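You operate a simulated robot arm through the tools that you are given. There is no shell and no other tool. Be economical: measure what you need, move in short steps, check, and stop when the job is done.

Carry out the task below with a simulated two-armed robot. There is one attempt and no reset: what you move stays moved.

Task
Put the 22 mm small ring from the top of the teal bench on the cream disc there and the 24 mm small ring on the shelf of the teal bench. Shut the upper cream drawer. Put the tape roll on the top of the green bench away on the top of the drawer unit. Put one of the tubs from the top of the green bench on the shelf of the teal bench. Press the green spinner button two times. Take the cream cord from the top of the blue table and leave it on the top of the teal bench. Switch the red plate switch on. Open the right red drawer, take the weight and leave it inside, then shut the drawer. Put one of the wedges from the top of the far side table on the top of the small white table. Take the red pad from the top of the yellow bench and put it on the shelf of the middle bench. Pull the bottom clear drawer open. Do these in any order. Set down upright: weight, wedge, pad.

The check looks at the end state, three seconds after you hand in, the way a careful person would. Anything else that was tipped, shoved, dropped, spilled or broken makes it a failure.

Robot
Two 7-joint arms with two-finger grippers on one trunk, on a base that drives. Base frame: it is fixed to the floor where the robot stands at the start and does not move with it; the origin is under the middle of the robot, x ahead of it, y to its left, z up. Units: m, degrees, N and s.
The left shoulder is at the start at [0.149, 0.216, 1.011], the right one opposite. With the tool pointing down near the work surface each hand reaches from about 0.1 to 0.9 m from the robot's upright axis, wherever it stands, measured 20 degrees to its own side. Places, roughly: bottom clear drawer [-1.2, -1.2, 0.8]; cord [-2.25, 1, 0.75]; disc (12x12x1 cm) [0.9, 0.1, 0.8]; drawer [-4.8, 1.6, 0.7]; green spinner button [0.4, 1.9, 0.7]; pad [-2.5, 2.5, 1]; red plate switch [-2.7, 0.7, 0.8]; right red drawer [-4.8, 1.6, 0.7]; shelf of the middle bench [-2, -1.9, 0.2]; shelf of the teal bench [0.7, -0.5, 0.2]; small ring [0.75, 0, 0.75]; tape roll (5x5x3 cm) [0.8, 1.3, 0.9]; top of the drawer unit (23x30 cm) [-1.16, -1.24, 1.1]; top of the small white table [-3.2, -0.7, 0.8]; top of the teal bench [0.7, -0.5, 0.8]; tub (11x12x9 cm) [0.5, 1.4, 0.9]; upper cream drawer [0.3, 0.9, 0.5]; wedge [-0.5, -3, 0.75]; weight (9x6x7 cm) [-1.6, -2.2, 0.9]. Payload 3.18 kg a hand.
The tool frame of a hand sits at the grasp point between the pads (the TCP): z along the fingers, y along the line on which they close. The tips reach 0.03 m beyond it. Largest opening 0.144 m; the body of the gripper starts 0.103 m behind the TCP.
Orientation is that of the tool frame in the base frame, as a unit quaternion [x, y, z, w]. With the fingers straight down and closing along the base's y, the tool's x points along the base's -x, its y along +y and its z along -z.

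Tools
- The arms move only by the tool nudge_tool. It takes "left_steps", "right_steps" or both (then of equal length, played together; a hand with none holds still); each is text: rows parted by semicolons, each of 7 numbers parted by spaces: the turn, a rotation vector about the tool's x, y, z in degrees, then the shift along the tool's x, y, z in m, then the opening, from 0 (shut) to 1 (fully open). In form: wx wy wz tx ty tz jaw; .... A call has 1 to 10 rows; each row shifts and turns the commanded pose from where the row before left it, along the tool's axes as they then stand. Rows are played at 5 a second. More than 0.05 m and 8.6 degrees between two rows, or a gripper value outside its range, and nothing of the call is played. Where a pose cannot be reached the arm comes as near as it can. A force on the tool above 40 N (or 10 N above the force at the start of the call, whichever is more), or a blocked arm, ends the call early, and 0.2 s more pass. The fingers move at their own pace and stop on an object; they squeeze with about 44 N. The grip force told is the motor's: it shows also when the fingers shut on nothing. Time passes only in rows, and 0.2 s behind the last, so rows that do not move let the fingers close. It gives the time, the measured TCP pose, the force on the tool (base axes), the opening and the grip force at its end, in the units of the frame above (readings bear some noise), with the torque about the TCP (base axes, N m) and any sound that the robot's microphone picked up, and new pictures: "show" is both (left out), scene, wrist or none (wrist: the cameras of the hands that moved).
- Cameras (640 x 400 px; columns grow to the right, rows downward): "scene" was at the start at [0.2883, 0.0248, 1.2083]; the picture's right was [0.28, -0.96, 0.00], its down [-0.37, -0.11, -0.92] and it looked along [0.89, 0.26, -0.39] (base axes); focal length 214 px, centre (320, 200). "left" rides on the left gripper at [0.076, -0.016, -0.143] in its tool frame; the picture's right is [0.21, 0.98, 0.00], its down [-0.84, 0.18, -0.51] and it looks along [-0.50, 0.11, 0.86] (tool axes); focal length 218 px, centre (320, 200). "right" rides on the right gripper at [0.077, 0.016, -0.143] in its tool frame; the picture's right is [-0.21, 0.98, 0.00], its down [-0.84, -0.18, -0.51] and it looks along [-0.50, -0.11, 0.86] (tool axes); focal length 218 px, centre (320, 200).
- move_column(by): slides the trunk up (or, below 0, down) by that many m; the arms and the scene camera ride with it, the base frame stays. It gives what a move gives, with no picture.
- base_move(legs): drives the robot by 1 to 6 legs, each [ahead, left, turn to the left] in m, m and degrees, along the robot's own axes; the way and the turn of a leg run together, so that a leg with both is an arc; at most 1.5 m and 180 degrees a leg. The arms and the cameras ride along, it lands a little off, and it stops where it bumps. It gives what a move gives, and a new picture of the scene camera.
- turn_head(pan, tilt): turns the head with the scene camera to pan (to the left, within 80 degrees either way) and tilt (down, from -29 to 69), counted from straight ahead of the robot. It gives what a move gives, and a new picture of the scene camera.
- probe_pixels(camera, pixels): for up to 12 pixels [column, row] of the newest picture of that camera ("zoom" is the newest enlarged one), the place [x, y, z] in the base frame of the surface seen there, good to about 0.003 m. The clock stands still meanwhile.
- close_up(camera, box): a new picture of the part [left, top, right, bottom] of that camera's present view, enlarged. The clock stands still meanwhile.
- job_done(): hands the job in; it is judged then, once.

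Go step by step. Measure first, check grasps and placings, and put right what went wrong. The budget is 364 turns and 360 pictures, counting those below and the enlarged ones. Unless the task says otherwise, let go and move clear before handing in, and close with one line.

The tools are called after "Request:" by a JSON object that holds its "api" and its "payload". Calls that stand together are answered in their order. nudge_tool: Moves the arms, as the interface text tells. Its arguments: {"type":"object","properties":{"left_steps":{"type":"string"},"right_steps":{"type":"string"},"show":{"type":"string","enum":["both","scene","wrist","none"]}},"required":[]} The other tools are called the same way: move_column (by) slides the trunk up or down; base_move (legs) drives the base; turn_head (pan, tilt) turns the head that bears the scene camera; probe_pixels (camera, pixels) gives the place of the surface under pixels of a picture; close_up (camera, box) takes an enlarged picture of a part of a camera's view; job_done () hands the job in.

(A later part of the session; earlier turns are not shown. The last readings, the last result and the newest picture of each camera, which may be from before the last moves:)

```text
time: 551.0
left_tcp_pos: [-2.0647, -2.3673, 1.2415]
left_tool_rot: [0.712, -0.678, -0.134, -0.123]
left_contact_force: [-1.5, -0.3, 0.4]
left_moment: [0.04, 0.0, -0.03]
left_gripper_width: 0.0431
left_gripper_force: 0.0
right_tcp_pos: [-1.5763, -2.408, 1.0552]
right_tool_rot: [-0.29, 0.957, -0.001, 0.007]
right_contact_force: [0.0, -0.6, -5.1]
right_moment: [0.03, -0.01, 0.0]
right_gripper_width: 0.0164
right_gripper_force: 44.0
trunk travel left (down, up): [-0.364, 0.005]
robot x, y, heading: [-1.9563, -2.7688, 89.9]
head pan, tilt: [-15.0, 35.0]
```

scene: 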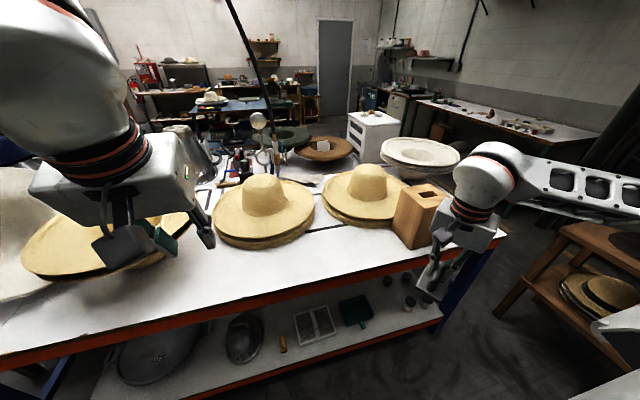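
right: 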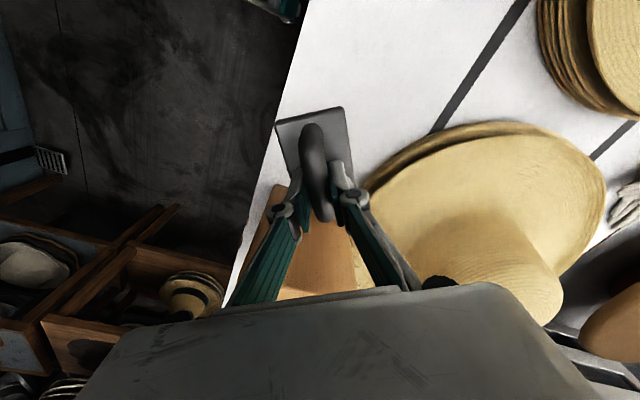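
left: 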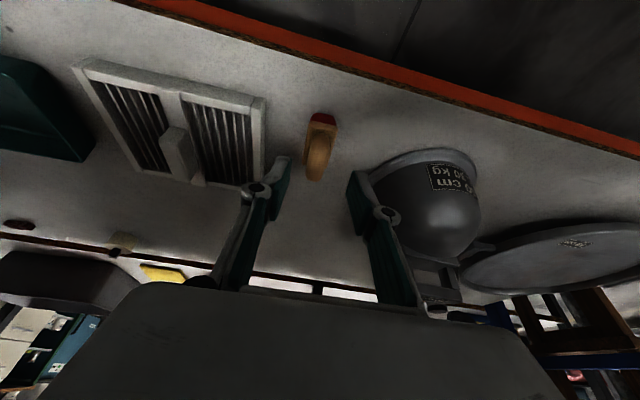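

Weight secured (~0.55 kg). To reach the wedges with the left hand I'll stand near (−1.0,−2.6) heading about −60°. Strafe right first, then turn.

Request:
{"api": "base_move", "payload": {"legs": [[0.08, -0.75, 0], [0, 0, -90], [0, 0, -60]]}}

Request:
{"api": "turn_head", "payload": {"pan": 15, "tilt": 40}}

```text
time: 564.5
left_tcp_pos: [-0.9161, -2.9917, 1.2404]
left_tool_rot: [0.486, 0.855, -0.088, 0.16]
left_contact_force: [0.1, -0.1, 0.3]
left_moment: [-0.03, 0.01, -0.01]
left_gripper_width: 0.0432
left_gripper_force: 0.1
right_tcp_pos: [-1.3661, -3.1841, 1.0543]
right_tool_rot: [0.858, 0.513, -0.007, 0.001]
right_contact_force: [-0.5, -0.2, -6.1]
right_moment: [-0.03, -0.01, -0.01]
right_gripper_width: 0.0163
right_gripper_force: 43.8
trunk travel left (down, up): [-0.364, 0.005]
robot x, y, heading: [-1.2019, -2.6921, -62.0]
head pan, tilt: [-15.0, 35.0]
```

scene: 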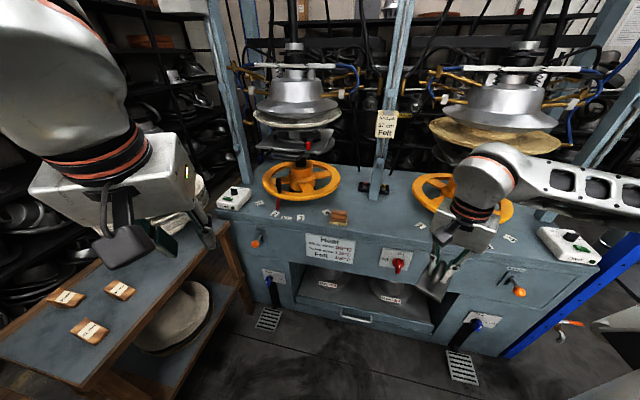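

```text
time: 565.5
left_tcp_pos: [-0.9165, -2.9912, 1.2408]
left_tool_rot: [0.486, 0.855, -0.088, 0.16]
left_contact_force: [0.3, -0.7, -1.1]
left_moment: [0.01, -0.03, -0.02]
left_gripper_width: 0.0429
left_gripper_force: 0.1
right_tcp_pos: [-1.3664, -3.1846, 1.0551]
right_tool_rot: [0.858, 0.513, -0.007, 0.001]
right_contact_force: [0.8, -0.4, -6.1]
right_moment: [-0.03, -0.02, 0.01]
right_gripper_width: 0.0164
right_gripper_force: 43.8
trunk travel left (down, up): [-0.364, 0.005]
robot x, y, heading: [-1.2064, -2.6891, -61.9]
head pan, tilt: [15.0, 40.0]
```

scene: 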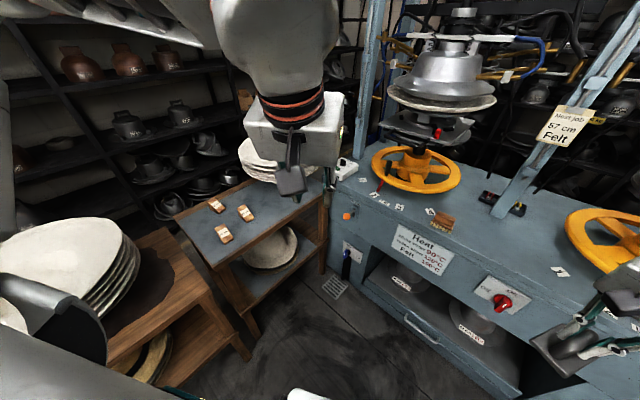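

Three wedges at (216,205), (244,212), (224,233). Zoom and measure.

Request:
{"api": "close_up", "payload": {"camera": "scene", "box": [195, 185, 275, 255]}}

```text
5.71 times, centred on (235, 220) of scene
```

zoom: 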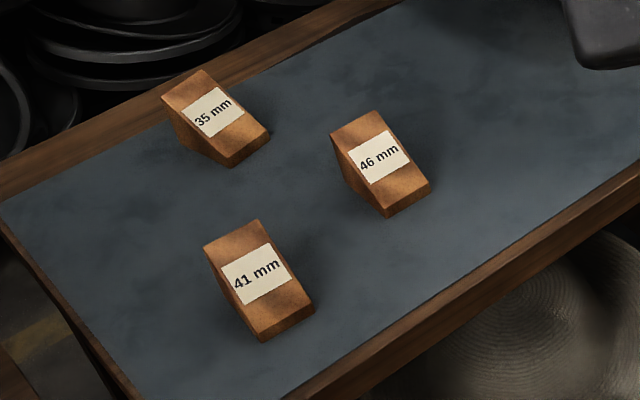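

Request:
{"api": "probe_pixels", "payload": {"camera": "zoom", "pixels": [[255, 225], [208, 248], [262, 325], [308, 308], [255, 275], [262, 340], [230, 300], [335, 140], [372, 118], [385, 205], [425, 185], [150, 300]]}}

```text
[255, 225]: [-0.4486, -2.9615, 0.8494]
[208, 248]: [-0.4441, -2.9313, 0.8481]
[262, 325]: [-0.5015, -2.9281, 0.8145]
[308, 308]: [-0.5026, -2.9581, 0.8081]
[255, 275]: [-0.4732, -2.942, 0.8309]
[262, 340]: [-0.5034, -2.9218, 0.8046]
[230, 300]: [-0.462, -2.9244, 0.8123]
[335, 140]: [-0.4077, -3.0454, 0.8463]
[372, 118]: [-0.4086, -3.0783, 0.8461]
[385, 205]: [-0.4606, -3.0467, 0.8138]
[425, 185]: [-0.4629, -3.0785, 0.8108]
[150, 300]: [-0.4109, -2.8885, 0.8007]
```

Take the 41 mm wedge: it spans x −0.446 (high)…−0.503 (low), width 3 cm along y, table z≈0.80. Level the left tool, yaw it so it closes along y, and move the base 13 cm closer.

Request:
{"api": "nudge_tool", "payload": {"left_steps": "0 7 0 0 0 0 0.5;0 7 0 0 0 0 0.5;0 6.4 0 0 0 0 0.5;0 0 -8 0 0 0 0.5;0 0 -8 0 0 0 0.5;0 0 -8 0 0 0 0.5;0 0 -8 0 0 0 0.5;0 0 -8 0 0 0 0.5;0 0 -8 0 0 0 0.5;0 0 -8 0 0 0 0.5", "show": "none"}}

Request:
{"api": "base_move", "payload": {"legs": [[0.06, 0.113, 0]]}}

```text
time: 567.7
left_tcp_pos: [-0.9156, -2.9915, 1.2397]
left_tool_rot: [0.026, 1.0, -0.002, 0.005]
left_contact_force: [0.5, 0.3, 0.0]
left_moment: [-0.04, 0.0, -0.03]
left_gripper_width: 0.072
left_gripper_force: 0.1
right_tcp_pos: [-1.366, -3.1854, 1.0543]
right_tool_rot: [0.858, 0.514, -0.006, 0.0]
right_contact_force: [0.1, -0.1, -5.6]
right_moment: [-0.04, 0.01, 0.01]
right_gripper_width: 0.0163
right_gripper_force: 44.1
trunk travel left (down, up): [-0.364, 0.005]
robot x, y, heading: [-1.2029, -2.6884, -62.1]
head pan, tilt: [15.0, 40.0]
```

```text
time: 569.3
left_tcp_pos: [-0.7881, -2.9919, 1.2394]
left_tool_rot: [0.028, 1.0, -0.003, 0.005]
left_contact_force: [-0.5, -0.8, 0.6]
left_moment: [0.01, 0.01, -0.01]
left_gripper_width: 0.072
left_gripper_force: 0.1
right_tcp_pos: [-1.2387, -3.1843, 1.0549]
right_tool_rot: [0.858, 0.514, -0.007, 0.0]
right_contact_force: [0.6, 0.4, -6.8]
right_moment: [0.01, 0.02, 0.01]
right_gripper_width: 0.0167
right_gripper_force: 44.0
trunk travel left (down, up): [-0.364, 0.005]
robot x, y, heading: [-1.0765, -2.6897, -62.3]
head pan, tilt: [15.0, 40.0]
```

scene: 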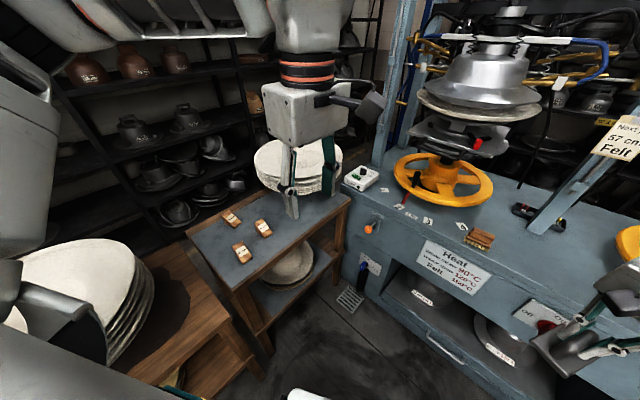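

Move the left hand to above the wedge.

Request:
{"api": "nudge_tool", "payload": {"left_steps": "0 0 0 -0.0322 0.0065 0.0289 0.5;0 0 0 -0.0322 0.0065 0.0289 0.5;0 0 0 -0.0322 0.0065 0.0289 0.5;0 0 0 -0.0322 0.0065 0.0289 0.5;0 0 0 -0.0322 0.0065 0.0289 0.5;0 0 0 -0.0322 0.0065 0.0289 0.5;0 0 0 -0.0322 0.0065 0.0289 0.5;0 0 0 -0.0322 0.0065 0.0289 0.5;0 0 0 -0.0322 0.0065 0.0289 0.5;0 0 0 -0.0322 0.0065 0.0289 0.5", "show": "wrist"}}

```text
time: 571.5
left_tcp_pos: [-0.4626, -2.9461, 0.9561]
left_tool_rot: [0.028, 1.0, -0.002, 0.005]
left_contact_force: [0.1, 0.5, 0.2]
left_moment: [-0.01, 0.03, 0.0]
left_gripper_width: 0.072
left_gripper_force: 0.1
right_tcp_pos: [-1.238, -3.1848, 1.0545]
right_tool_rot: [0.858, 0.513, -0.007, 0.001]
right_contact_force: [0.8, -0.7, -5.4]
right_moment: [-0.01, 0.01, 0.0]
right_gripper_width: 0.0161
right_gripper_force: 44.1
trunk travel left (down, up): [-0.364, 0.005]
robot x, y, heading: [-1.0768, -2.6905, -62.2]
head pan, tilt: [15.0, 40.0]
```

left: 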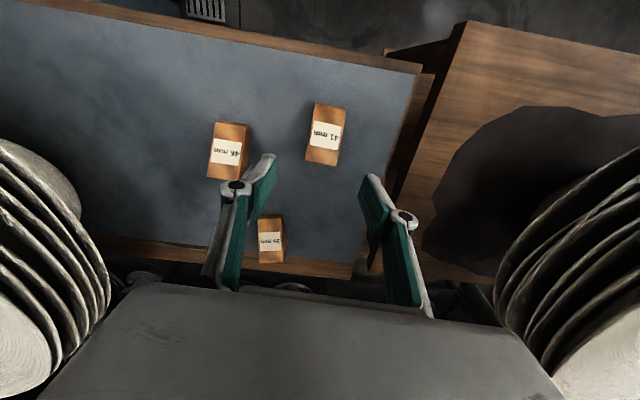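

Request:
{"api": "probe_pixels", "payload": {"camera": "left", "pixels": [[325, 110], [322, 158], [310, 135], [342, 140], [262, 225], [282, 255], [230, 130], [360, 250]]}}

```text
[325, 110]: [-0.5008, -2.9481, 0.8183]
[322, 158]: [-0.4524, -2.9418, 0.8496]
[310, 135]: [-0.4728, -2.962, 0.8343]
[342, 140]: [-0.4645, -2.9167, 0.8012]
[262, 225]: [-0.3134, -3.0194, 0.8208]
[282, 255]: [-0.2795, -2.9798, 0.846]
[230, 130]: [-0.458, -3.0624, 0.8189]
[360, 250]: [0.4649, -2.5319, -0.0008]
```

Centre y≈−2.945 confirmed. Descend and grip.

Request:
{"api": "nudge_tool", "payload": {"left_steps": "0 0 0 0 0 0.03 0.42;0 0 0 0 0 0.03 0.42;0 0 0 0 0 0.03 0.42;0 0 0 0 0 0.028 0.42;0 0 0 0 0 0 0.42", "show": "wrist"}}

```text
time: 572.7
left_tcp_pos: [-0.46, -2.9472, 0.8354]
left_tool_rot: [0.028, 1.0, -0.003, 0.007]
left_contact_force: [0.0, 0.1, 0.2]
left_moment: [0.01, -0.02, -0.01]
left_gripper_width: 0.0605
left_gripper_force: 0.1
right_tcp_pos: [-1.2387, -3.1854, 1.0549]
right_tool_rot: [0.858, 0.514, -0.006, 0.0]
right_contact_force: [0.4, 0.0, -5.9]
right_moment: [0.0, -0.01, 0.01]
right_gripper_width: 0.0162
right_gripper_force: 44.2
trunk travel left (down, up): [-0.364, 0.005]
robot x, y, heading: [-1.0738, -2.6872, -61.9]
head pan, tilt: [15.0, 40.0]
```

left: 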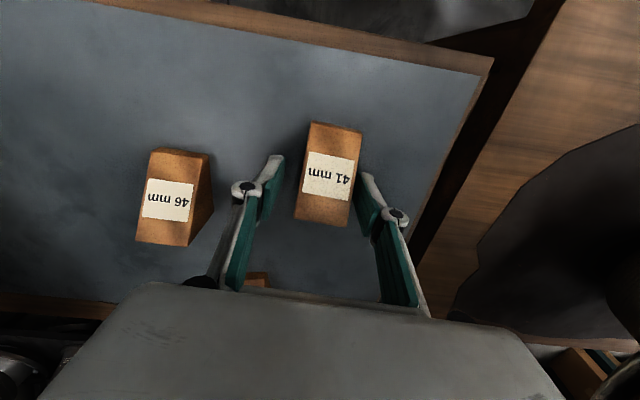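

Request:
{"api": "nudge_tool", "payload": {"left_steps": "0 0 0 0 0 0 0.25;0 0 0 0 0 0 0.1;0 0 0 0 0 0 0.1;0 0 0 0 0 0 0.1;0 0 0 0 0 -0.03 0.1;0 0 0 0 0 -0.04 0.1;0 0 0 0 0 -0.04 0.1;0 0 0 0 0 -0.04 0.1;0 0 0 0 0 0 0.1", "show": "wrist"}}

```text
time: 574.7
left_tcp_pos: [-0.4618, -2.951, 0.9868]
left_tool_rot: [0.028, 1.0, -0.002, 0.006]
left_contact_force: [-0.4, 0.1, -1.2]
left_moment: [0.0, -0.04, 0.0]
left_gripper_width: 0.0387
left_gripper_force: 44.4
right_tcp_pos: [-1.2382, -3.1853, 1.0553]
right_tool_rot: [0.858, 0.513, -0.006, 0.001]
right_contact_force: [-0.8, 0.4, -5.8]
right_moment: [-0.05, 0.04, 0.01]
right_gripper_width: 0.0162
right_gripper_force: 43.5
trunk travel left (down, up): [-0.364, 0.005]
robot x, y, heading: [-1.072, -2.6928, -62.3]
head pan, tilt: [15.0, 40.0]
```

left: 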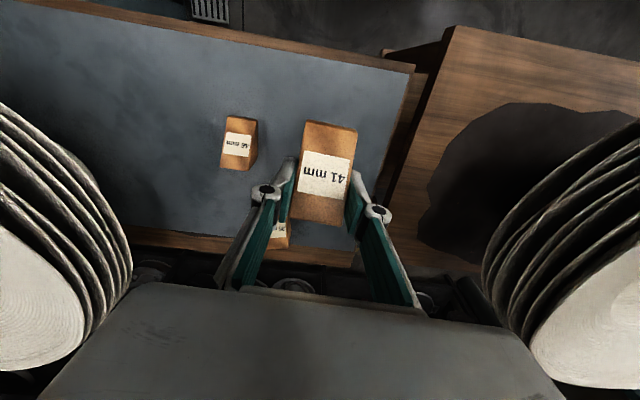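

Wedge held. Raise the right hand above block height and retract the left hand before turning.

Request:
{"api": "nudge_tool", "payload": {"left_steps": "0 0 0 0.03 0 -0.03 0.1;0 0 0 0.0322 -0.0065 -0.025 0.1;0 0 0 0.0322 -0.0065 -0.025 0.1;0 0 0 0.0322 -0.0065 -0.025 0.1;0 0 0 0.0322 -0.0065 -0.025 0.1;0 0 0 0.0322 -0.0065 -0.025 0.1;0 0 0 0.0322 -0.0065 -0.025 0.1;0 0 0 0.0322 -0.0065 -0.01 0.1;0 0 0 0.0322 -0.0065 0 0.1;0 0 0 0 0 0 0.1", "right_steps": "0 0 0 0 0 -0.03 0;0 0 0 0 0 -0.03 0;0 0 0 0 0 -0.03 0;0 0 0 0 0 -0.03 0;0 0 0 0 0 -0.02 0;0 0 0 0 0 0 0;0 0 0 0 0 0 0;0 0 0 0 0 0 0;0 0 0 0 0 0 0;0 0 0 0 0 0 0", "show": "scene"}}

```text
time: 576.9
left_tcp_pos: [-0.753, -2.9786, 1.173]
left_tool_rot: [0.027, 1.0, -0.003, 0.005]
left_contact_force: [0.4, 1.1, -0.7]
left_moment: [-0.04, 0.06, 0.01]
left_gripper_width: 0.0388
left_gripper_force: 44.1
right_tcp_pos: [-1.2362, -3.1842, 1.1937]
right_tool_rot: [0.858, 0.513, -0.006, 0.001]
right_contact_force: [0.1, 0.6, -6.5]
right_moment: [-0.03, 0.04, 0.03]
right_gripper_width: 0.0166
right_gripper_force: 44.7
trunk travel left (down, up): [-0.364, 0.005]
robot x, y, heading: [-1.069, -2.6915, -62.1]
head pan, tilt: [15.0, 40.0]
```

scene: 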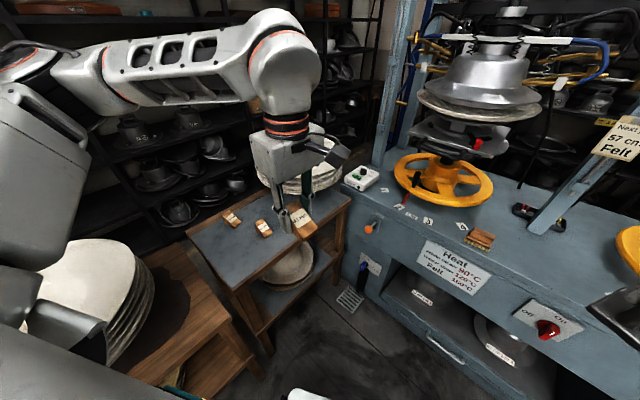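

Turn right in place to face west (both hands are above block and hat height).

Request:
{"api": "base_move", "payload": {"legs": [[0, 0, -60], [0, 0, -58]]}}

Request:
{"api": "turn_head", "payload": {"pan": -10, "tilt": 30}}

```text
time: 582.5
left_tcp_pos: [-1.478, -2.8401, 1.1737]
left_tool_rot: [0.869, 0.496, -0.006, 0.0]
left_contact_force: [0.5, -0.4, -0.9]
left_moment: [-0.04, 0.01, 0.03]
left_gripper_width: 0.0386
left_gripper_force: 44.3
right_tcp_pos: [-1.4391, -2.3177, 1.195]
right_tool_rot: [0.884, -0.468, -0.005, -0.005]
right_contact_force: [-0.5, 0.3, -6.5]
right_moment: [0.04, 0.05, -0.02]
right_gripper_width: 0.016
right_gripper_force: 44.3
trunk travel left (down, up): [-0.364, 0.005]
robot x, y, heading: [-1.0719, -2.691, -179.6]
head pan, tilt: [15.0, 40.0]
```

scene: 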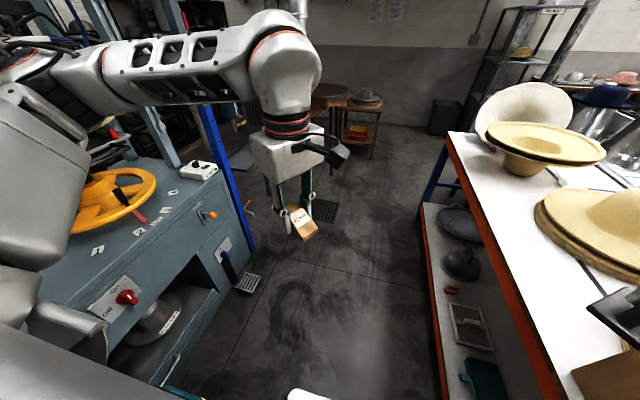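

```text
time: 583.4
left_tcp_pos: [-1.4792, -2.8409, 1.1751]
left_tool_rot: [0.869, 0.495, -0.005, 0.0]
left_contact_force: [0.8, -0.1, -0.8]
left_moment: [0.01, -0.03, 0.01]
left_gripper_width: 0.0389
left_gripper_force: 44.1
right_tcp_pos: [-1.4391, -2.3186, 1.1938]
right_tool_rot: [0.884, -0.467, -0.005, -0.005]
right_contact_force: [0.4, 0.6, -5.7]
right_moment: [-0.01, 0.06, 0.0]
right_gripper_width: 0.0161
right_gripper_force: 43.7
trunk travel left (down, up): [-0.364, 0.005]
robot x, y, heading: [-1.0737, -2.6908, -178.9]
head pan, tilt: [-10.0, 30.0]
```

scene: 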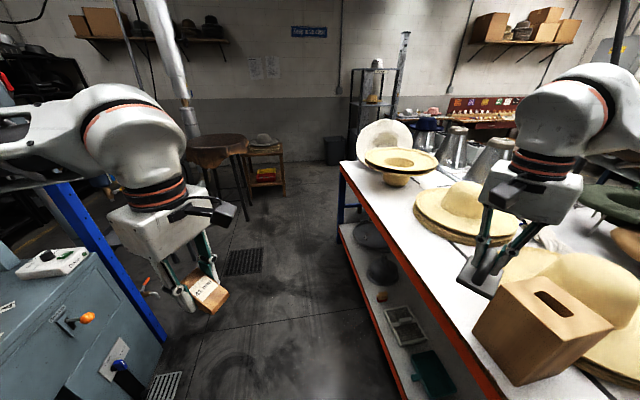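

Request:
{"api": "probe_pixels", "payload": {"camera": "scene", "pixels": [[75, 240], [100, 270], [150, 335], [150, 290], [55, 200], [385, 150], [400, 165], [355, 165], [265, 185], [215, 165]]}}

```text
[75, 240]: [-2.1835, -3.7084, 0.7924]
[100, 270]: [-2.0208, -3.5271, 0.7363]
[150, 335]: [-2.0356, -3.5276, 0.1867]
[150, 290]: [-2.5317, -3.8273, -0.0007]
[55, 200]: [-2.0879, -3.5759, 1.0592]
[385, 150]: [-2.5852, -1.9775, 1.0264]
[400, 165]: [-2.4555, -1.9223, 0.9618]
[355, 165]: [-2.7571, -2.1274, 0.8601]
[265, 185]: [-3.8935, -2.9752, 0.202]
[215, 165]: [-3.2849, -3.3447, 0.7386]
```

Drive west along the aisle, then north-west around the side table, and turn to face south (so I can back north).

Request:
{"api": "base_move", "payload": {"legs": [[1.2, 0, -1], [1.0, 0, 0], [0.45, -0.38, 0]]}}

```text
time: 597.9
left_tcp_pos: [-4.1747, -2.4393, 1.1742]
left_tool_rot: [0.869, 0.494, -0.006, 0.0]
left_contact_force: [0.2, 0.2, -1.2]
left_moment: [-0.03, -0.01, -0.05]
left_gripper_width: 0.0386
left_gripper_force: 44.1
right_tcp_pos: [-4.1319, -1.9171, 1.1933]
right_tool_rot: [0.884, -0.468, -0.004, -0.005]
right_contact_force: [-0.1, 0.6, -5.4]
right_moment: [0.01, -0.01, 0.02]
right_gripper_width: 0.0162
right_gripper_force: 44.4
trunk travel left (down, up): [-0.364, 0.005]
robot x, y, heading: [-3.7662, -2.2954, -179.6]
head pan, tilt: [-10.0, 30.0]
```

scene: 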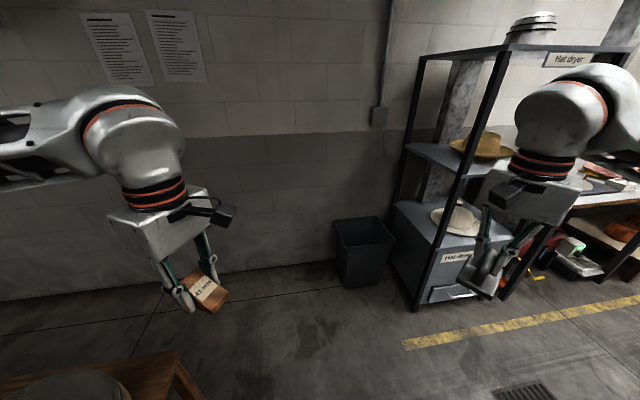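

Turn left to face south, then back north past the small table.

Request:
{"api": "base_move", "payload": {"legs": [[0, 0, 90], [-1.2, -0.08, 0], [-1.15, 0, 0]]}}

Request:
{"api": "turn_head", "payload": {"pan": 30, "tilt": 40}}

```text
time: 613.1
left_tcp_pos: [-3.7821, -0.4091, 1.174]
left_tool_rot: [0.242, 0.97, -0.003, 0.004]
left_contact_force: [-0.5, -0.7, -0.5]
left_moment: [-0.03, 0.01, -0.03]
left_gripper_width: 0.0389
left_gripper_force: 44.3
right_tcp_pos: [-4.3064, -0.3912, 1.1937]
right_tool_rot: [0.949, 0.316, -0.007, 0.0]
right_contact_force: [0.4, -0.2, -7.0]
right_moment: [-0.02, 0.0, 0.0]
right_gripper_width: 0.0165
right_gripper_force: 44.5
trunk travel left (down, up): [-0.364, 0.005]
robot x, y, heading: [-3.952, -0.0098, -86.8]
head pan, tilt: [-10.0, 30.0]
```

scene: 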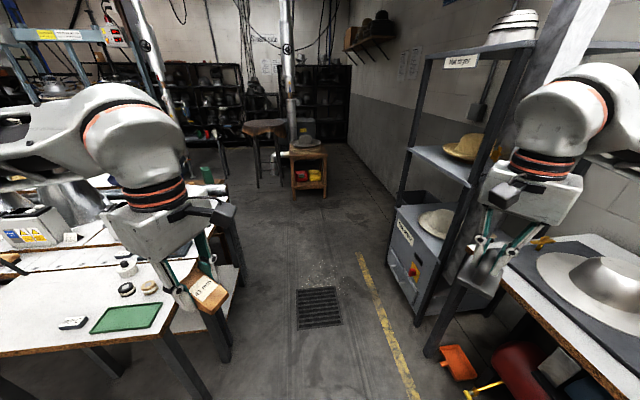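

```text
time: 614.2
left_tcp_pos: [-3.7825, -0.4082, 1.1746]
left_tool_rot: [0.244, 0.97, -0.003, 0.005]
left_contact_force: [-0.3, 0.3, -0.9]
left_moment: [-0.03, 0.03, 0.0]
left_gripper_width: 0.0388
left_gripper_force: 44.0
right_tcp_pos: [-4.3049, -0.3924, 1.1938]
right_tool_rot: [0.949, 0.316, -0.007, 0.0]
right_contact_force: [-0.5, 0.4, -6.2]
right_moment: [0.01, 0.03, 0.0]
right_gripper_width: 0.0164
right_gripper_force: 44.2
trunk travel left (down, up): [-0.364, 0.005]
robot x, y, heading: [-3.9519, -0.0115, -86.8]
head pan, tilt: [30.0, 40.0]
```

scene: 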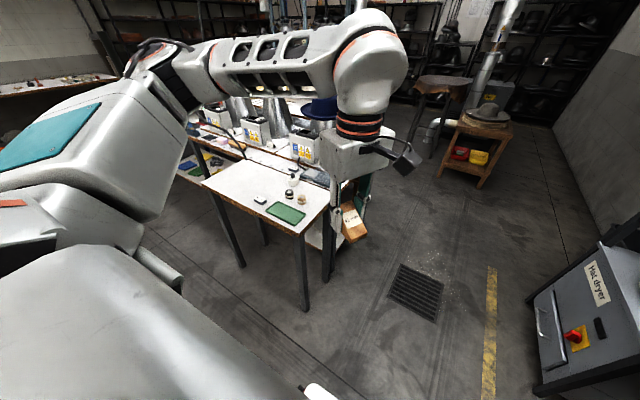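

Side table and grey hat look fine. Strafe left (east) to stand in front of the small white table.

Request:
{"api": "base_move", "payload": {"legs": [[0, 0.72, -3.2]]}}

Request:
{"api": "turn_head", "payload": {"pan": 10, "tilt": 50}}

```text
time: 621.0
left_tcp_pos: [-3.0776, -0.4024, 1.174]
left_tool_rot: [0.271, 0.962, -0.004, 0.004]
left_contact_force: [0.5, 0.3, -0.1]
left_moment: [0.03, 0.0, -0.05]
left_gripper_width: 0.0388
left_gripper_force: 44.0
right_tcp_pos: [-3.5982, -0.3525, 1.193]
right_tool_rot: [0.958, 0.287, -0.007, -0.001]
right_contact_force: [-0.3, -0.2, -5.2]
right_moment: [0.02, -0.01, 0.01]
right_gripper_width: 0.0162
right_gripper_force: 43.8
trunk travel left (down, up): [-0.364, 0.005]
robot x, y, heading: [-3.2226, 0.0047, -90.4]
head pan, tilt: [30.0, 40.0]
```

scene: 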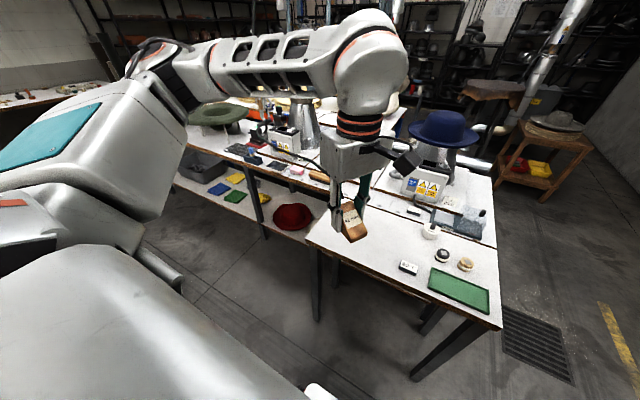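

```text
time: 621.9
left_tcp_pos: [-3.077, -0.4026, 1.1745]
left_tool_rot: [0.271, 0.963, -0.003, 0.004]
left_contact_force: [-0.8, -0.4, -0.3]
left_moment: [-0.01, 0.02, -0.02]
left_gripper_width: 0.0386
left_gripper_force: 44.5
right_tcp_pos: [-3.5986, -0.3542, 1.1932]
right_tool_rot: [0.958, 0.287, -0.007, -0.001]
right_contact_force: [1.0, 0.3, -5.8]
right_moment: [-0.02, 0.0, 0.01]
right_gripper_width: 0.0162
right_gripper_force: 44.5
trunk travel left (down, up): [-0.364, 0.005]
robot x, y, heading: [-3.2221, 0.0073, -90.4]
head pan, tilt: [10.0, 50.0]
```

scene: 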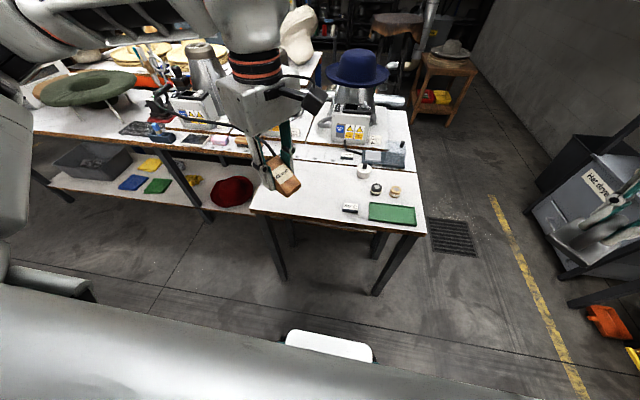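

Free area at the table's left part. Lower the trunk 15 cm, move 0.1 forward, and extend the left hand over (−3.08,−0.70).

Request:
{"api": "move_column", "payload": {"by": -0.15}}

Request:
{"api": "base_move", "payload": {"legs": [[0.1, 0, 0.4]]}}

Request:
{"api": "nudge_tool", "payload": {"left_steps": "0 0 0 -0.0208 -0.0342 0.016 0.1;0 0 0 -0.0208 -0.0342 0.016 0.1;0 0 0 -0.0208 -0.0342 0.016 0.1;0 0 0 -0.0208 -0.0342 0.016 0.1;0 0 0 -0.0208 -0.0342 0.016 0.1;0 0 0 0 0 0 0.1", "show": "both"}}

```text
time: 623.6
left_tcp_pos: [-3.0773, -0.402, 1.0256]
left_tool_rot: [0.271, 0.962, -0.005, 0.005]
left_contact_force: [0.5, 0.3, -0.9]
left_moment: [-0.04, 0.0, 0.02]
left_gripper_width: 0.039
left_gripper_force: 44.2
right_tcp_pos: [-3.598, -0.3522, 1.0451]
right_tool_rot: [0.958, 0.287, -0.006, 0.0]
right_contact_force: [0.3, 0.5, -5.5]
right_moment: [-0.03, 0.01, -0.03]
right_gripper_width: 0.0159
right_gripper_force: 43.8
trunk travel left (down, up): [-0.214, 0.155]
robot x, y, heading: [-3.2224, 0.0052, -90.4]
head pan, tilt: [10.0, 50.0]
```

```text
time: 624.8
left_tcp_pos: [-3.0742, -0.5015, 1.0237]
left_tool_rot: [0.268, 0.963, -0.003, 0.004]
left_contact_force: [0.0, 0.6, -0.9]
left_moment: [0.06, -0.02, 0.02]
left_gripper_width: 0.0389
left_gripper_force: 44.1
right_tcp_pos: [-3.597, -0.4568, 1.0435]
right_tool_rot: [0.957, 0.292, -0.007, -0.002]
right_contact_force: [0.7, -0.7, -5.8]
right_moment: [0.03, 0.01, 0.02]
right_gripper_width: 0.0162
right_gripper_force: 43.9
trunk travel left (down, up): [-0.214, 0.155]
robot x, y, heading: [-3.2207, -0.0933, -89.8]
head pan, tilt: [10.0, 50.0]
```

scene: 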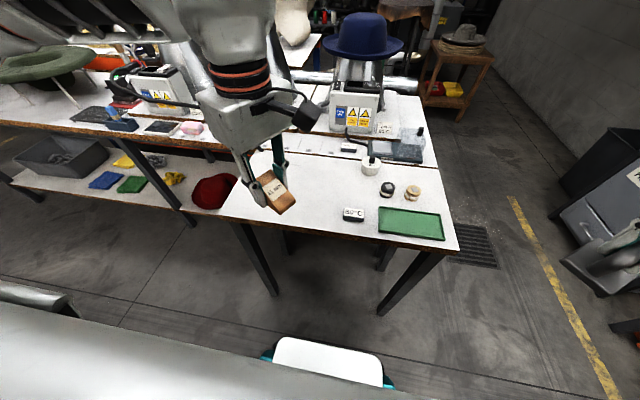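

```text
time: 626.1
left_tcp_pos: [-3.0729, -0.7009, 0.9454]
left_tool_rot: [0.269, 0.963, -0.004, 0.005]
left_contact_force: [-0.3, 1.1, -1.0]
left_moment: [0.0, -0.04, 0.0]
left_gripper_width: 0.0388
left_gripper_force: 43.9
right_tcp_pos: [-3.5964, -0.4548, 1.0432]
right_tool_rot: [0.957, 0.291, -0.006, -0.001]
right_contact_force: [-0.1, 0.1, -6.2]
right_moment: [-0.02, -0.03, 0.0]
right_gripper_width: 0.0163
right_gripper_force: 43.7
trunk travel left (down, up): [-0.214, 0.155]
robot x, y, heading: [-3.2211, -0.0951, -90.0]
head pan, tilt: [10.0, 50.0]
```

scene: 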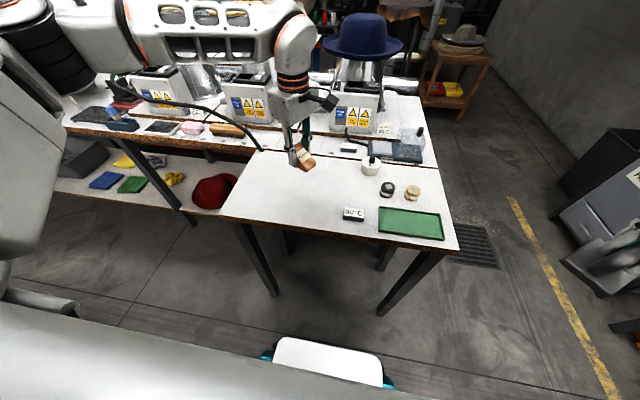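
left: 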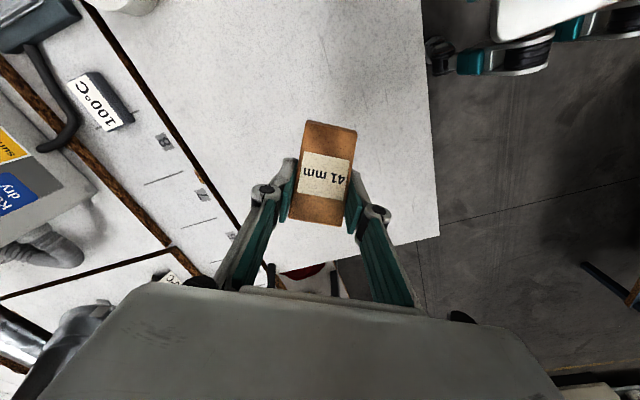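

Over the free white area. Lower to the table.

Request:
{"api": "nudge_tool", "payload": {"left_steps": "0 0 0 0 0 0.035 0.1;0 0 0 0 0 0.035 0.1;0 0 0 0 0 0.032 0.1;0 0 0 0 0 0 0.1", "show": "wrist"}}

```text
time: 627.1
left_tcp_pos: [-3.0723, -0.7021, 0.8423]
left_tool_rot: [0.268, 0.963, -0.004, 0.005]
left_contact_force: [-1.2, -0.7, -1.0]
left_moment: [-0.01, -0.02, 0.0]
left_gripper_width: 0.0389
left_gripper_force: 43.7
right_tcp_pos: [-3.5962, -0.4559, 1.0435]
right_tool_rot: [0.957, 0.29, -0.006, -0.001]
right_contact_force: [-0.8, -0.1, -5.7]
right_moment: [0.02, 0.01, 0.0]
right_gripper_width: 0.0162
right_gripper_force: 44.2
trunk travel left (down, up): [-0.214, 0.155]
robot x, y, heading: [-3.2223, -0.0957, -89.8]
head pan, tilt: [10.0, 50.0]
```

left: 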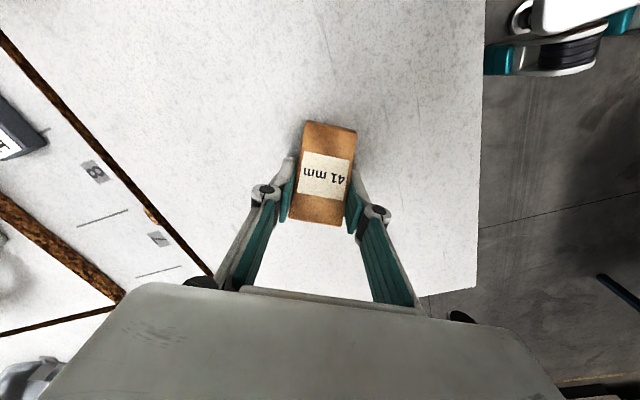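

Request:
{"api": "nudge_tool", "payload": {"left_steps": "0 0 0 0 0 0.003 0.1;0 0 0 0 0 0.003 0.1;0 0 0 0 0 0 0.1", "show": "none"}}

```text
time: 628.0
left_tcp_pos: [-3.0722, -0.7032, 0.8381]
left_tool_rot: [0.268, 0.964, -0.004, 0.005]
left_contact_force: [0.7, 0.3, -1.0]
left_moment: [-0.02, -0.01, -0.04]
left_gripper_width: 0.0388
left_gripper_force: 44.0
right_tcp_pos: [-3.5964, -0.4557, 1.0433]
right_tool_rot: [0.956, 0.292, -0.006, -0.001]
right_contact_force: [-0.1, 0.0, -5.3]
right_moment: [-0.04, 0.01, 0.0]
right_gripper_width: 0.0163
right_gripper_force: 43.7
trunk travel left (down, up): [-0.214, 0.155]
robot x, y, heading: [-3.2226, -0.0921, -89.5]
head pan, tilt: [10.0, 50.0]
```

Request:
{"api": "nudge_tool", "payload": {"left_steps": "0 0 0 0 0 0.003 0.1;0 0 0 0 0 0 0.1;0 0 0 0 0 0 0.3;0 0 0 0 0 0 0.5;0 0 0 0 0 -0.03 0.5;0 0 0 0 0 -0.04 0.5;0 0 0 0 0 -0.04 0.5;0 0 0 0 0 -0.04 0.5;0 0 0 0 0 0 0.5", "show": "wrist"}}

```text
time: 630.0
left_tcp_pos: [-3.0715, -0.7011, 0.9834]
left_tool_rot: [0.268, 0.963, -0.003, 0.005]
left_contact_force: [-0.3, 0.4, 0.3]
left_moment: [0.0, -0.04, -0.02]
left_gripper_width: 0.0721
left_gripper_force: 0.0
right_tcp_pos: [-3.5964, -0.4561, 1.0428]
right_tool_rot: [0.956, 0.292, -0.008, -0.002]
right_contact_force: [0.5, -0.2, -6.8]
right_moment: [0.02, 0.01, -0.02]
right_gripper_width: 0.0162
right_gripper_force: 44.1
trunk travel left (down, up): [-0.214, 0.155]
robot x, y, heading: [-3.2243, -0.0943, -89.7]
head pan, tilt: [10.0, 50.0]
```

left: 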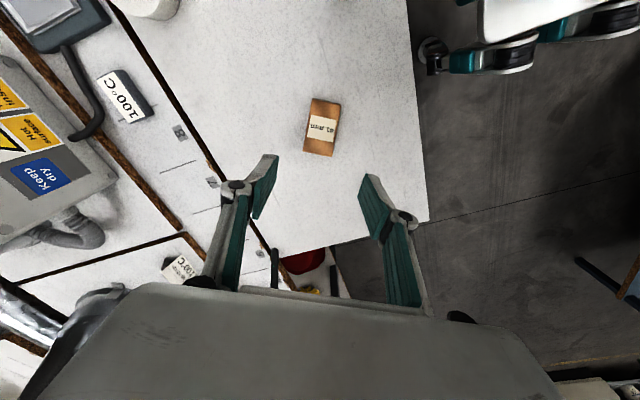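

Wedge stands on the small table. Retract the left hand, back up, and turn west toward the red drawers.

Request:
{"api": "nudge_tool", "payload": {"left_steps": "0 0 0 0.0208 0.0342 -0.016 0.5;0 0 0 0.0208 0.0342 -0.016 0.5;0 0 0 0.0208 0.0342 -0.016 0.5;0 0 0 0.0208 0.0342 -0.016 0.5;0 0 0 0.0208 0.0342 -0.016 0.5;0 0 0 0 0 0 0.5", "show": "none"}}

Request:
{"api": "base_move", "payload": {"legs": [[-0.15, 0, 0], [0, 0, -90], [0, -0.9, 0]]}}

Request:
{"api": "turn_head", "payload": {"pan": 0, "tilt": 25}}

```text
time: 631.4
left_tcp_pos: [-3.0746, -0.4975, 1.0614]
left_tool_rot: [0.267, 0.964, -0.003, 0.004]
left_contact_force: [-0.1, 0.2, -0.2]
left_moment: [0.03, -0.01, 0.0]
left_gripper_width: 0.072
left_gripper_force: 0.0
right_tcp_pos: [-3.597, -0.4566, 1.0423]
right_tool_rot: [0.957, 0.291, -0.008, -0.001]
right_contact_force: [0.0, -0.6, -5.9]
right_moment: [-0.01, -0.01, -0.01]
right_gripper_width: 0.0164
right_gripper_force: 44.2
trunk travel left (down, up): [-0.214, 0.155]
robot x, y, heading: [-3.2209, -0.0916, -90.0]
head pan, tilt: [10.0, 50.0]
```

```text
time: 644.5
left_tcp_pos: [-3.6109, 0.8178, 1.0609]
left_tool_rot: [0.875, 0.484, -0.006, 0.001]
left_contact_force: [-0.1, 0.6, 0.5]
left_moment: [-0.02, 0.02, -0.05]
left_gripper_width: 0.0721
left_gripper_force: 0.1
right_tcp_pos: [-3.5586, 1.3404, 1.043]
right_tool_rot: [0.878, -0.479, -0.005, -0.005]
right_contact_force: [-0.2, -0.4, -6.0]
right_moment: [0.03, -0.02, -0.01]
right_gripper_width: 0.0161
right_gripper_force: 44.2
trunk travel left (down, up): [-0.214, 0.155]
robot x, y, heading: [-3.2047, 0.9554, 178.6]
head pan, tilt: [10.0, 50.0]
```

scene: 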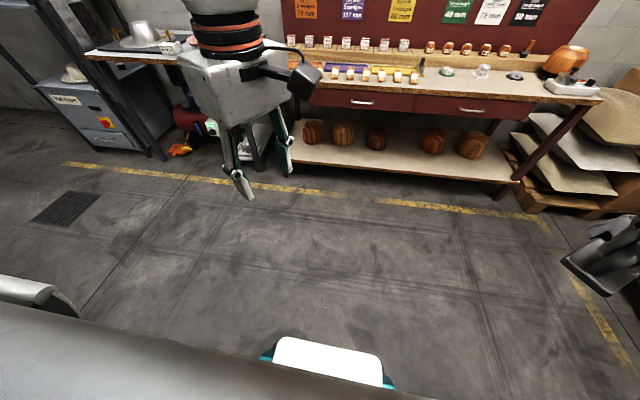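

```text
time: 645.4
left_tcp_pos: [-3.6097, 0.8177, 1.0623]
left_tool_rot: [0.875, 0.484, -0.005, 0.001]
left_contact_force: [-0.7, 0.5, 0.3]
left_moment: [-0.02, -0.02, -0.01]
left_gripper_width: 0.0718
left_gripper_force: 0.1
right_tcp_pos: [-3.5584, 1.3392, 1.0427]
right_tool_rot: [0.878, -0.479, -0.004, -0.006]
right_contact_force: [1.2, -0.4, -6.8]
right_moment: [-0.03, 0.03, 0.02]
right_gripper_width: 0.0164
right_gripper_force: 44.1
trunk travel left (down, up): [-0.214, 0.155]
robot x, y, heading: [-3.2016, 0.9598, 178.9]
head pan, tilt: [0.0, 25.0]
```

scene: 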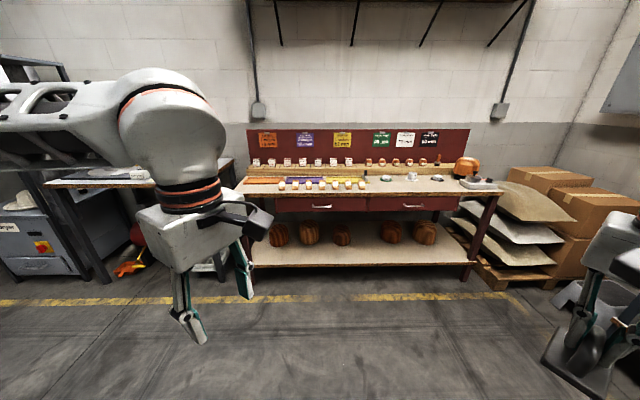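

The red bench has two drawers under its top: left handle (322,206), right handle (412,205). Measure.

Request:
{"api": "close_up", "payload": {"camera": "scene", "box": [350, 165, 500, 225]}}

Request:
{"api": "probe_pixels", "payload": {"camera": "scene", "pixels": [[412, 205], [400, 205], [424, 205], [385, 203], [455, 203], [412, 193], [367, 203], [320, 207], [412, 182], [470, 182]]}}

```text
4.27 times, centred on (425, 195) of scene
```

zoom: 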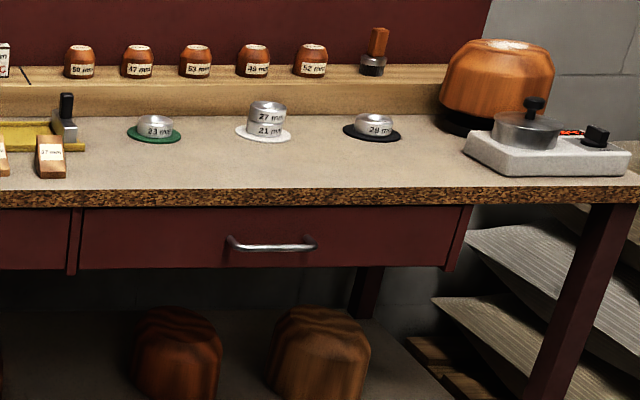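

```text
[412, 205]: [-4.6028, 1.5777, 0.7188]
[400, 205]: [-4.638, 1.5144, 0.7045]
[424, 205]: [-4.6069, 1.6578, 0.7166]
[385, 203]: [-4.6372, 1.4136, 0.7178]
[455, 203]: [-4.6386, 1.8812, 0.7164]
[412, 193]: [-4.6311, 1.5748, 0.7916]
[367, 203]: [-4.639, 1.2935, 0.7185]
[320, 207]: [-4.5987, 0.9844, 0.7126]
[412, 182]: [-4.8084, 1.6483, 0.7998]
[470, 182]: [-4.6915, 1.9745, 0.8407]
```

Right drawer: face x≈−4.638, handle bar at (−4.606,1.585,0.718) along y. Prepare the left hand like for the other drawer (yaw −32°, pitch +41°) and turn the right hand with the weight to neutral yaw.

Request:
{"api": "nudge_tool", "payload": {"left_steps": "0 0 -8 0 0 0 0.3;0 0 -8 0 0 0 0.3;0 0 -8 0 0 0 0.3;0 0 -8 0 0 0 0.3;8.2 0 0 0 0 0 0.3;8.2 0 0 0 0 0 0.3;8.2 0 0 0 0 0 0.3;8.2 0 0 0 0 0 0.3;8.2 0 0 0 0 0 0.3;0 0 0 0 0 0 0.3", "right_steps": "0 0 -8.2 0 0 0 0;0 0 -8.2 0 0 0 0;0 0 -8.2 0 0 0 0;0 0 -8.2 0 0 0 0;0 0 -8.2 0 0 0 0;0 0 -8.2 0 0 0 0;0 0 -8.2 0 0 0 0;0 0 0 0 0 0 0;0 0 0 0 0 0 0;0 0 0 0 0 0 0", "show": "none"}}

```text
time: 647.6
left_tcp_pos: [-3.6306, 0.8372, 1.079]
left_tool_rot: [0.662, 0.661, -0.253, -0.248]
left_contact_force: [-0.1, -0.9, 0.3]
left_moment: [0.05, -0.01, 0.0]
left_gripper_width: 0.0432
left_gripper_force: 0.0
left hand out of reach, approached as far as the arm can: row 8, 9
right_tcp_pos: [-3.5573, 1.3381, 1.0433]
right_tool_rot: [1.0, 0.001, 0.0, -0.007]
right_contact_force: [0.1, -0.5, -7.2]
right_moment: [-0.01, 0.03, -0.01]
right_gripper_width: 0.0162
right_gripper_force: 43.9
trunk travel left (down, up): [-0.214, 0.155]
robot x, y, heading: [-3.2025, 0.9595, 179.0]
head pan, tilt: [0.0, 25.0]
```

Both tools set. Strafe north to line up with the handle and drive closer.

Request:
{"api": "base_move", "payload": {"legs": [[0, -0.73, 1], [0.72, 0, 0]]}}

Request:
{"api": "move_column", "payload": {"by": -0.12}}

Request:
{"api": "nudge_tool", "payload": {"left_steps": "0 0 0 0 0.01 0.025 0.25;0 0 0 0 0.01 0.025 0.25;0 0 0 0 0 0 0.25", "show": "both"}}

```text
time: 658.0
left_tcp_pos: [-4.3382, 1.5683, 1.0778]
left_tool_rot: [0.656, 0.666, -0.256, -0.245]
left_contact_force: [-0.4, -1.3, 0.2]
left_moment: [0.01, 0.0, 0.03]
left_gripper_width: 0.0433
left_gripper_force: 0.1
right_tcp_pos: [-4.2736, 2.0716, 1.0434]
right_tool_rot: [1.0, 0.011, -0.001, -0.007]
right_contact_force: [0.1, -0.4, -5.8]
right_moment: [0.0, 0.01, -0.03]
right_gripper_width: 0.0163
right_gripper_force: 44.0
trunk travel left (down, up): [-0.214, 0.155]
robot x, y, heading: [-3.9134, 1.7007, -180.0]
head pan, tilt: [0.0, 25.0]
```

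scene: 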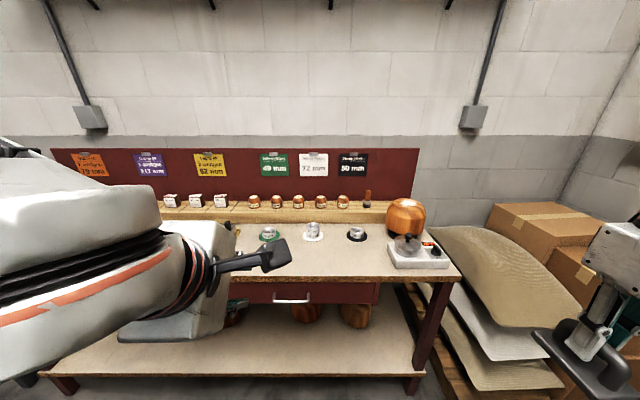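

```text
time: 659.5
left_tcp_pos: [-4.3662, 1.5694, 0.8305]
left_tool_rot: [0.693, 0.701, -0.128, -0.114]
left_contact_force: [1.1, 0.1, -0.5]
left_moment: [-0.02, 0.04, 0.0]
left_gripper_width: 0.0432
left_gripper_force: 0.1
right_tcp_pos: [-4.273, 2.0732, 0.9245]
right_tool_rot: [1.0, 0.011, -0.003, -0.007]
right_contact_force: [0.1, 0.0, -5.5]
right_moment: [-0.03, 0.06, 0.02]
right_gripper_width: 0.0163
right_gripper_force: 44.4
trunk travel left (down, up): [-0.094, 0.275]
robot x, y, heading: [-3.9138, 1.6982, -179.8]
head pan, tilt: [0.0, 25.0]
```

```text
time: 660.3
left_tcp_pos: [-4.3702, 1.5724, 0.7756]
left_tool_rot: [0.692, 0.701, -0.128, -0.113]
left_contact_force: [-0.4, -0.2, 0.1]
left_moment: [0.01, 0.02, 0.01]
left_gripper_width: 0.0359
left_gripper_force: 0.1
left hand out of reach, approached as far as the arm can: row 1, 2
right_tcp_pos: [-4.2739, 2.0716, 0.9229]
right_tool_rot: [1.0, 0.012, -0.001, -0.008]
right_contact_force: [0.7, -0.1, -5.6]
right_moment: [0.0, -0.01, -0.01]
right_gripper_width: 0.0163
right_gripper_force: 44.2
trunk travel left (down, up): [-0.094, 0.275]
robot x, y, heading: [-3.9106, 1.6976, -180.0]
head pan, tilt: [0.0, 25.0]
```

scene: 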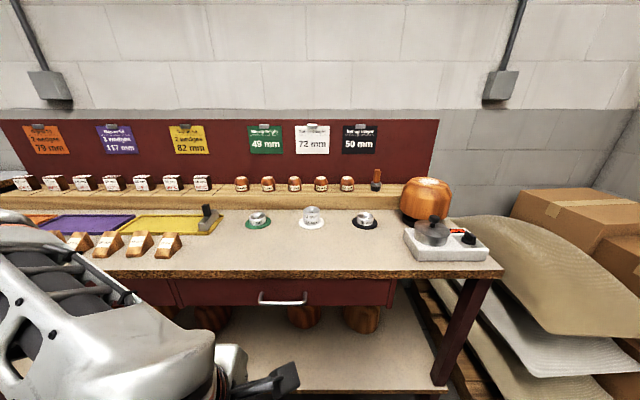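
left: 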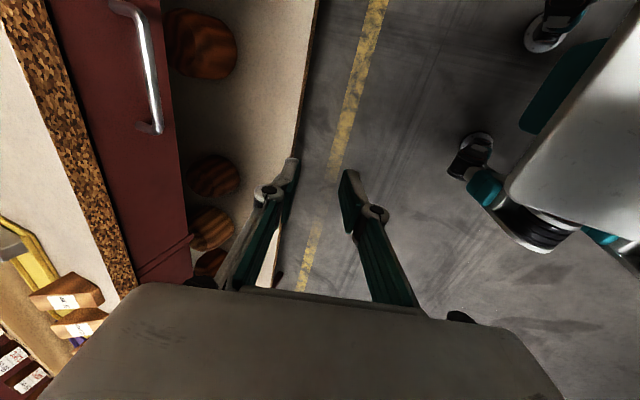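

The trunk move reduced the pitch to 20°. Extend forward 10 cm and re-pitch.

Request:
{"api": "nudge_tool", "payload": {"left_steps": "0 0 0 0 -0.033 0.0 0.25;0 0 0 0 -0.033 0.0 0.25;0 0 0 0 -0.033 0.0 0.25;7 0 0 0 0 0 0.25;7 0 0 0 0 0 0.25;7 0 0 0 0 0 0.25;0 0 0 0 0 0 0.25", "show": "wrist"}}

```text
time: 661.9
left_tcp_pos: [-4.4611, 1.5711, 0.8085]
left_tool_rot: [0.66, 0.666, -0.253, -0.239]
left_contact_force: [0.5, 0.1, 0.1]
left_moment: [0.03, -0.01, 0.01]
left_gripper_width: 0.0363
left_gripper_force: 0.0
right_tcp_pos: [-4.2734, 2.0723, 0.923]
right_tool_rot: [1.0, 0.011, 0.0, -0.007]
right_contact_force: [-0.6, -0.6, -5.7]
right_moment: [0.01, 0.04, 0.0]
right_gripper_width: 0.0164
right_gripper_force: 43.6
trunk travel left (down, up): [-0.094, 0.275]
robot x, y, heading: [-3.9114, 1.6974, -180.1]
head pan, tilt: [0.0, 25.0]
```

left: 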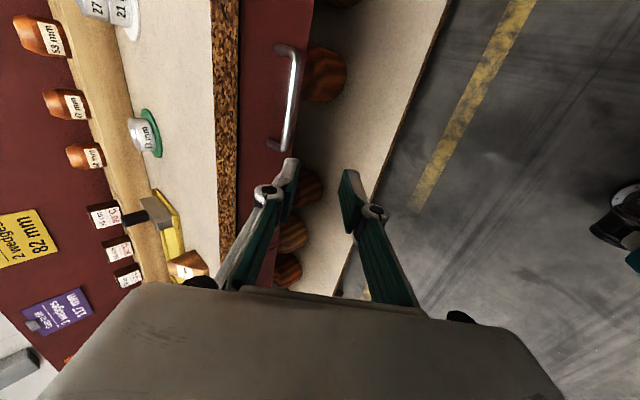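

Request:
{"api": "probe_pixels", "payload": {"camera": "left", "pixels": [[294, 70], [292, 100], [288, 130], [283, 147], [283, 48], [265, 100], [225, 100], [275, 140]]}}

```text
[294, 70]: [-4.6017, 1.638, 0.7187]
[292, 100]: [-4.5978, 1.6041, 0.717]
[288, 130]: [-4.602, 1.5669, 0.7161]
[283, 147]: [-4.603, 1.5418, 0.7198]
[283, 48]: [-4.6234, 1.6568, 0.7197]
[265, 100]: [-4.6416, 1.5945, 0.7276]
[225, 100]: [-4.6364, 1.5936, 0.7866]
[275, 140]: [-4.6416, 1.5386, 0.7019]
```

Bar centre ≈(−4.604,·,0.713), face −4.642. Approach along the tool axis to 3 cm short first.

Request:
{"api": "nudge_tool", "payload": {"left_steps": "0 0 0 0.008 -0.0185 0.02 0.25;0 0 0 0.008 -0.0185 0.03 0.25;0 0 0 0 0 0.035 0.25;0 0 0 0 0 0.035 0.25;0 0 0 0 0 0 0.25", "show": "wrist"}}

```text
time: 663.1
left_tcp_pos: [-4.5692, 1.5829, 0.7418]
left_tool_rot: [0.66, 0.666, -0.253, -0.239]
left_contact_force: [-1.1, 0.3, 0.1]
left_moment: [-0.01, 0.02, 0.02]
left_gripper_width: 0.036
left_gripper_force: 0.1
right_tcp_pos: [-4.2729, 2.0712, 0.9237]
right_tool_rot: [1.0, 0.012, -0.001, -0.007]
right_contact_force: [0.4, 0.4, -6.6]
right_moment: [-0.01, 0.01, -0.02]
right_gripper_width: 0.0162
right_gripper_force: 44.0
trunk travel left (down, up): [-0.094, 0.275]
robot x, y, heading: [-3.9124, 1.7001, -180.2]
head pan, tilt: [0.0, 25.0]
```

left: 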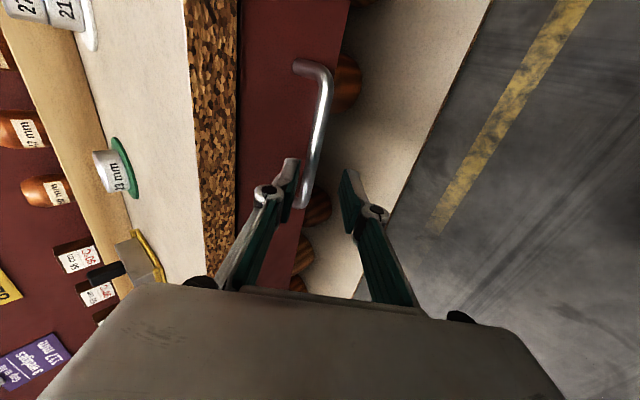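

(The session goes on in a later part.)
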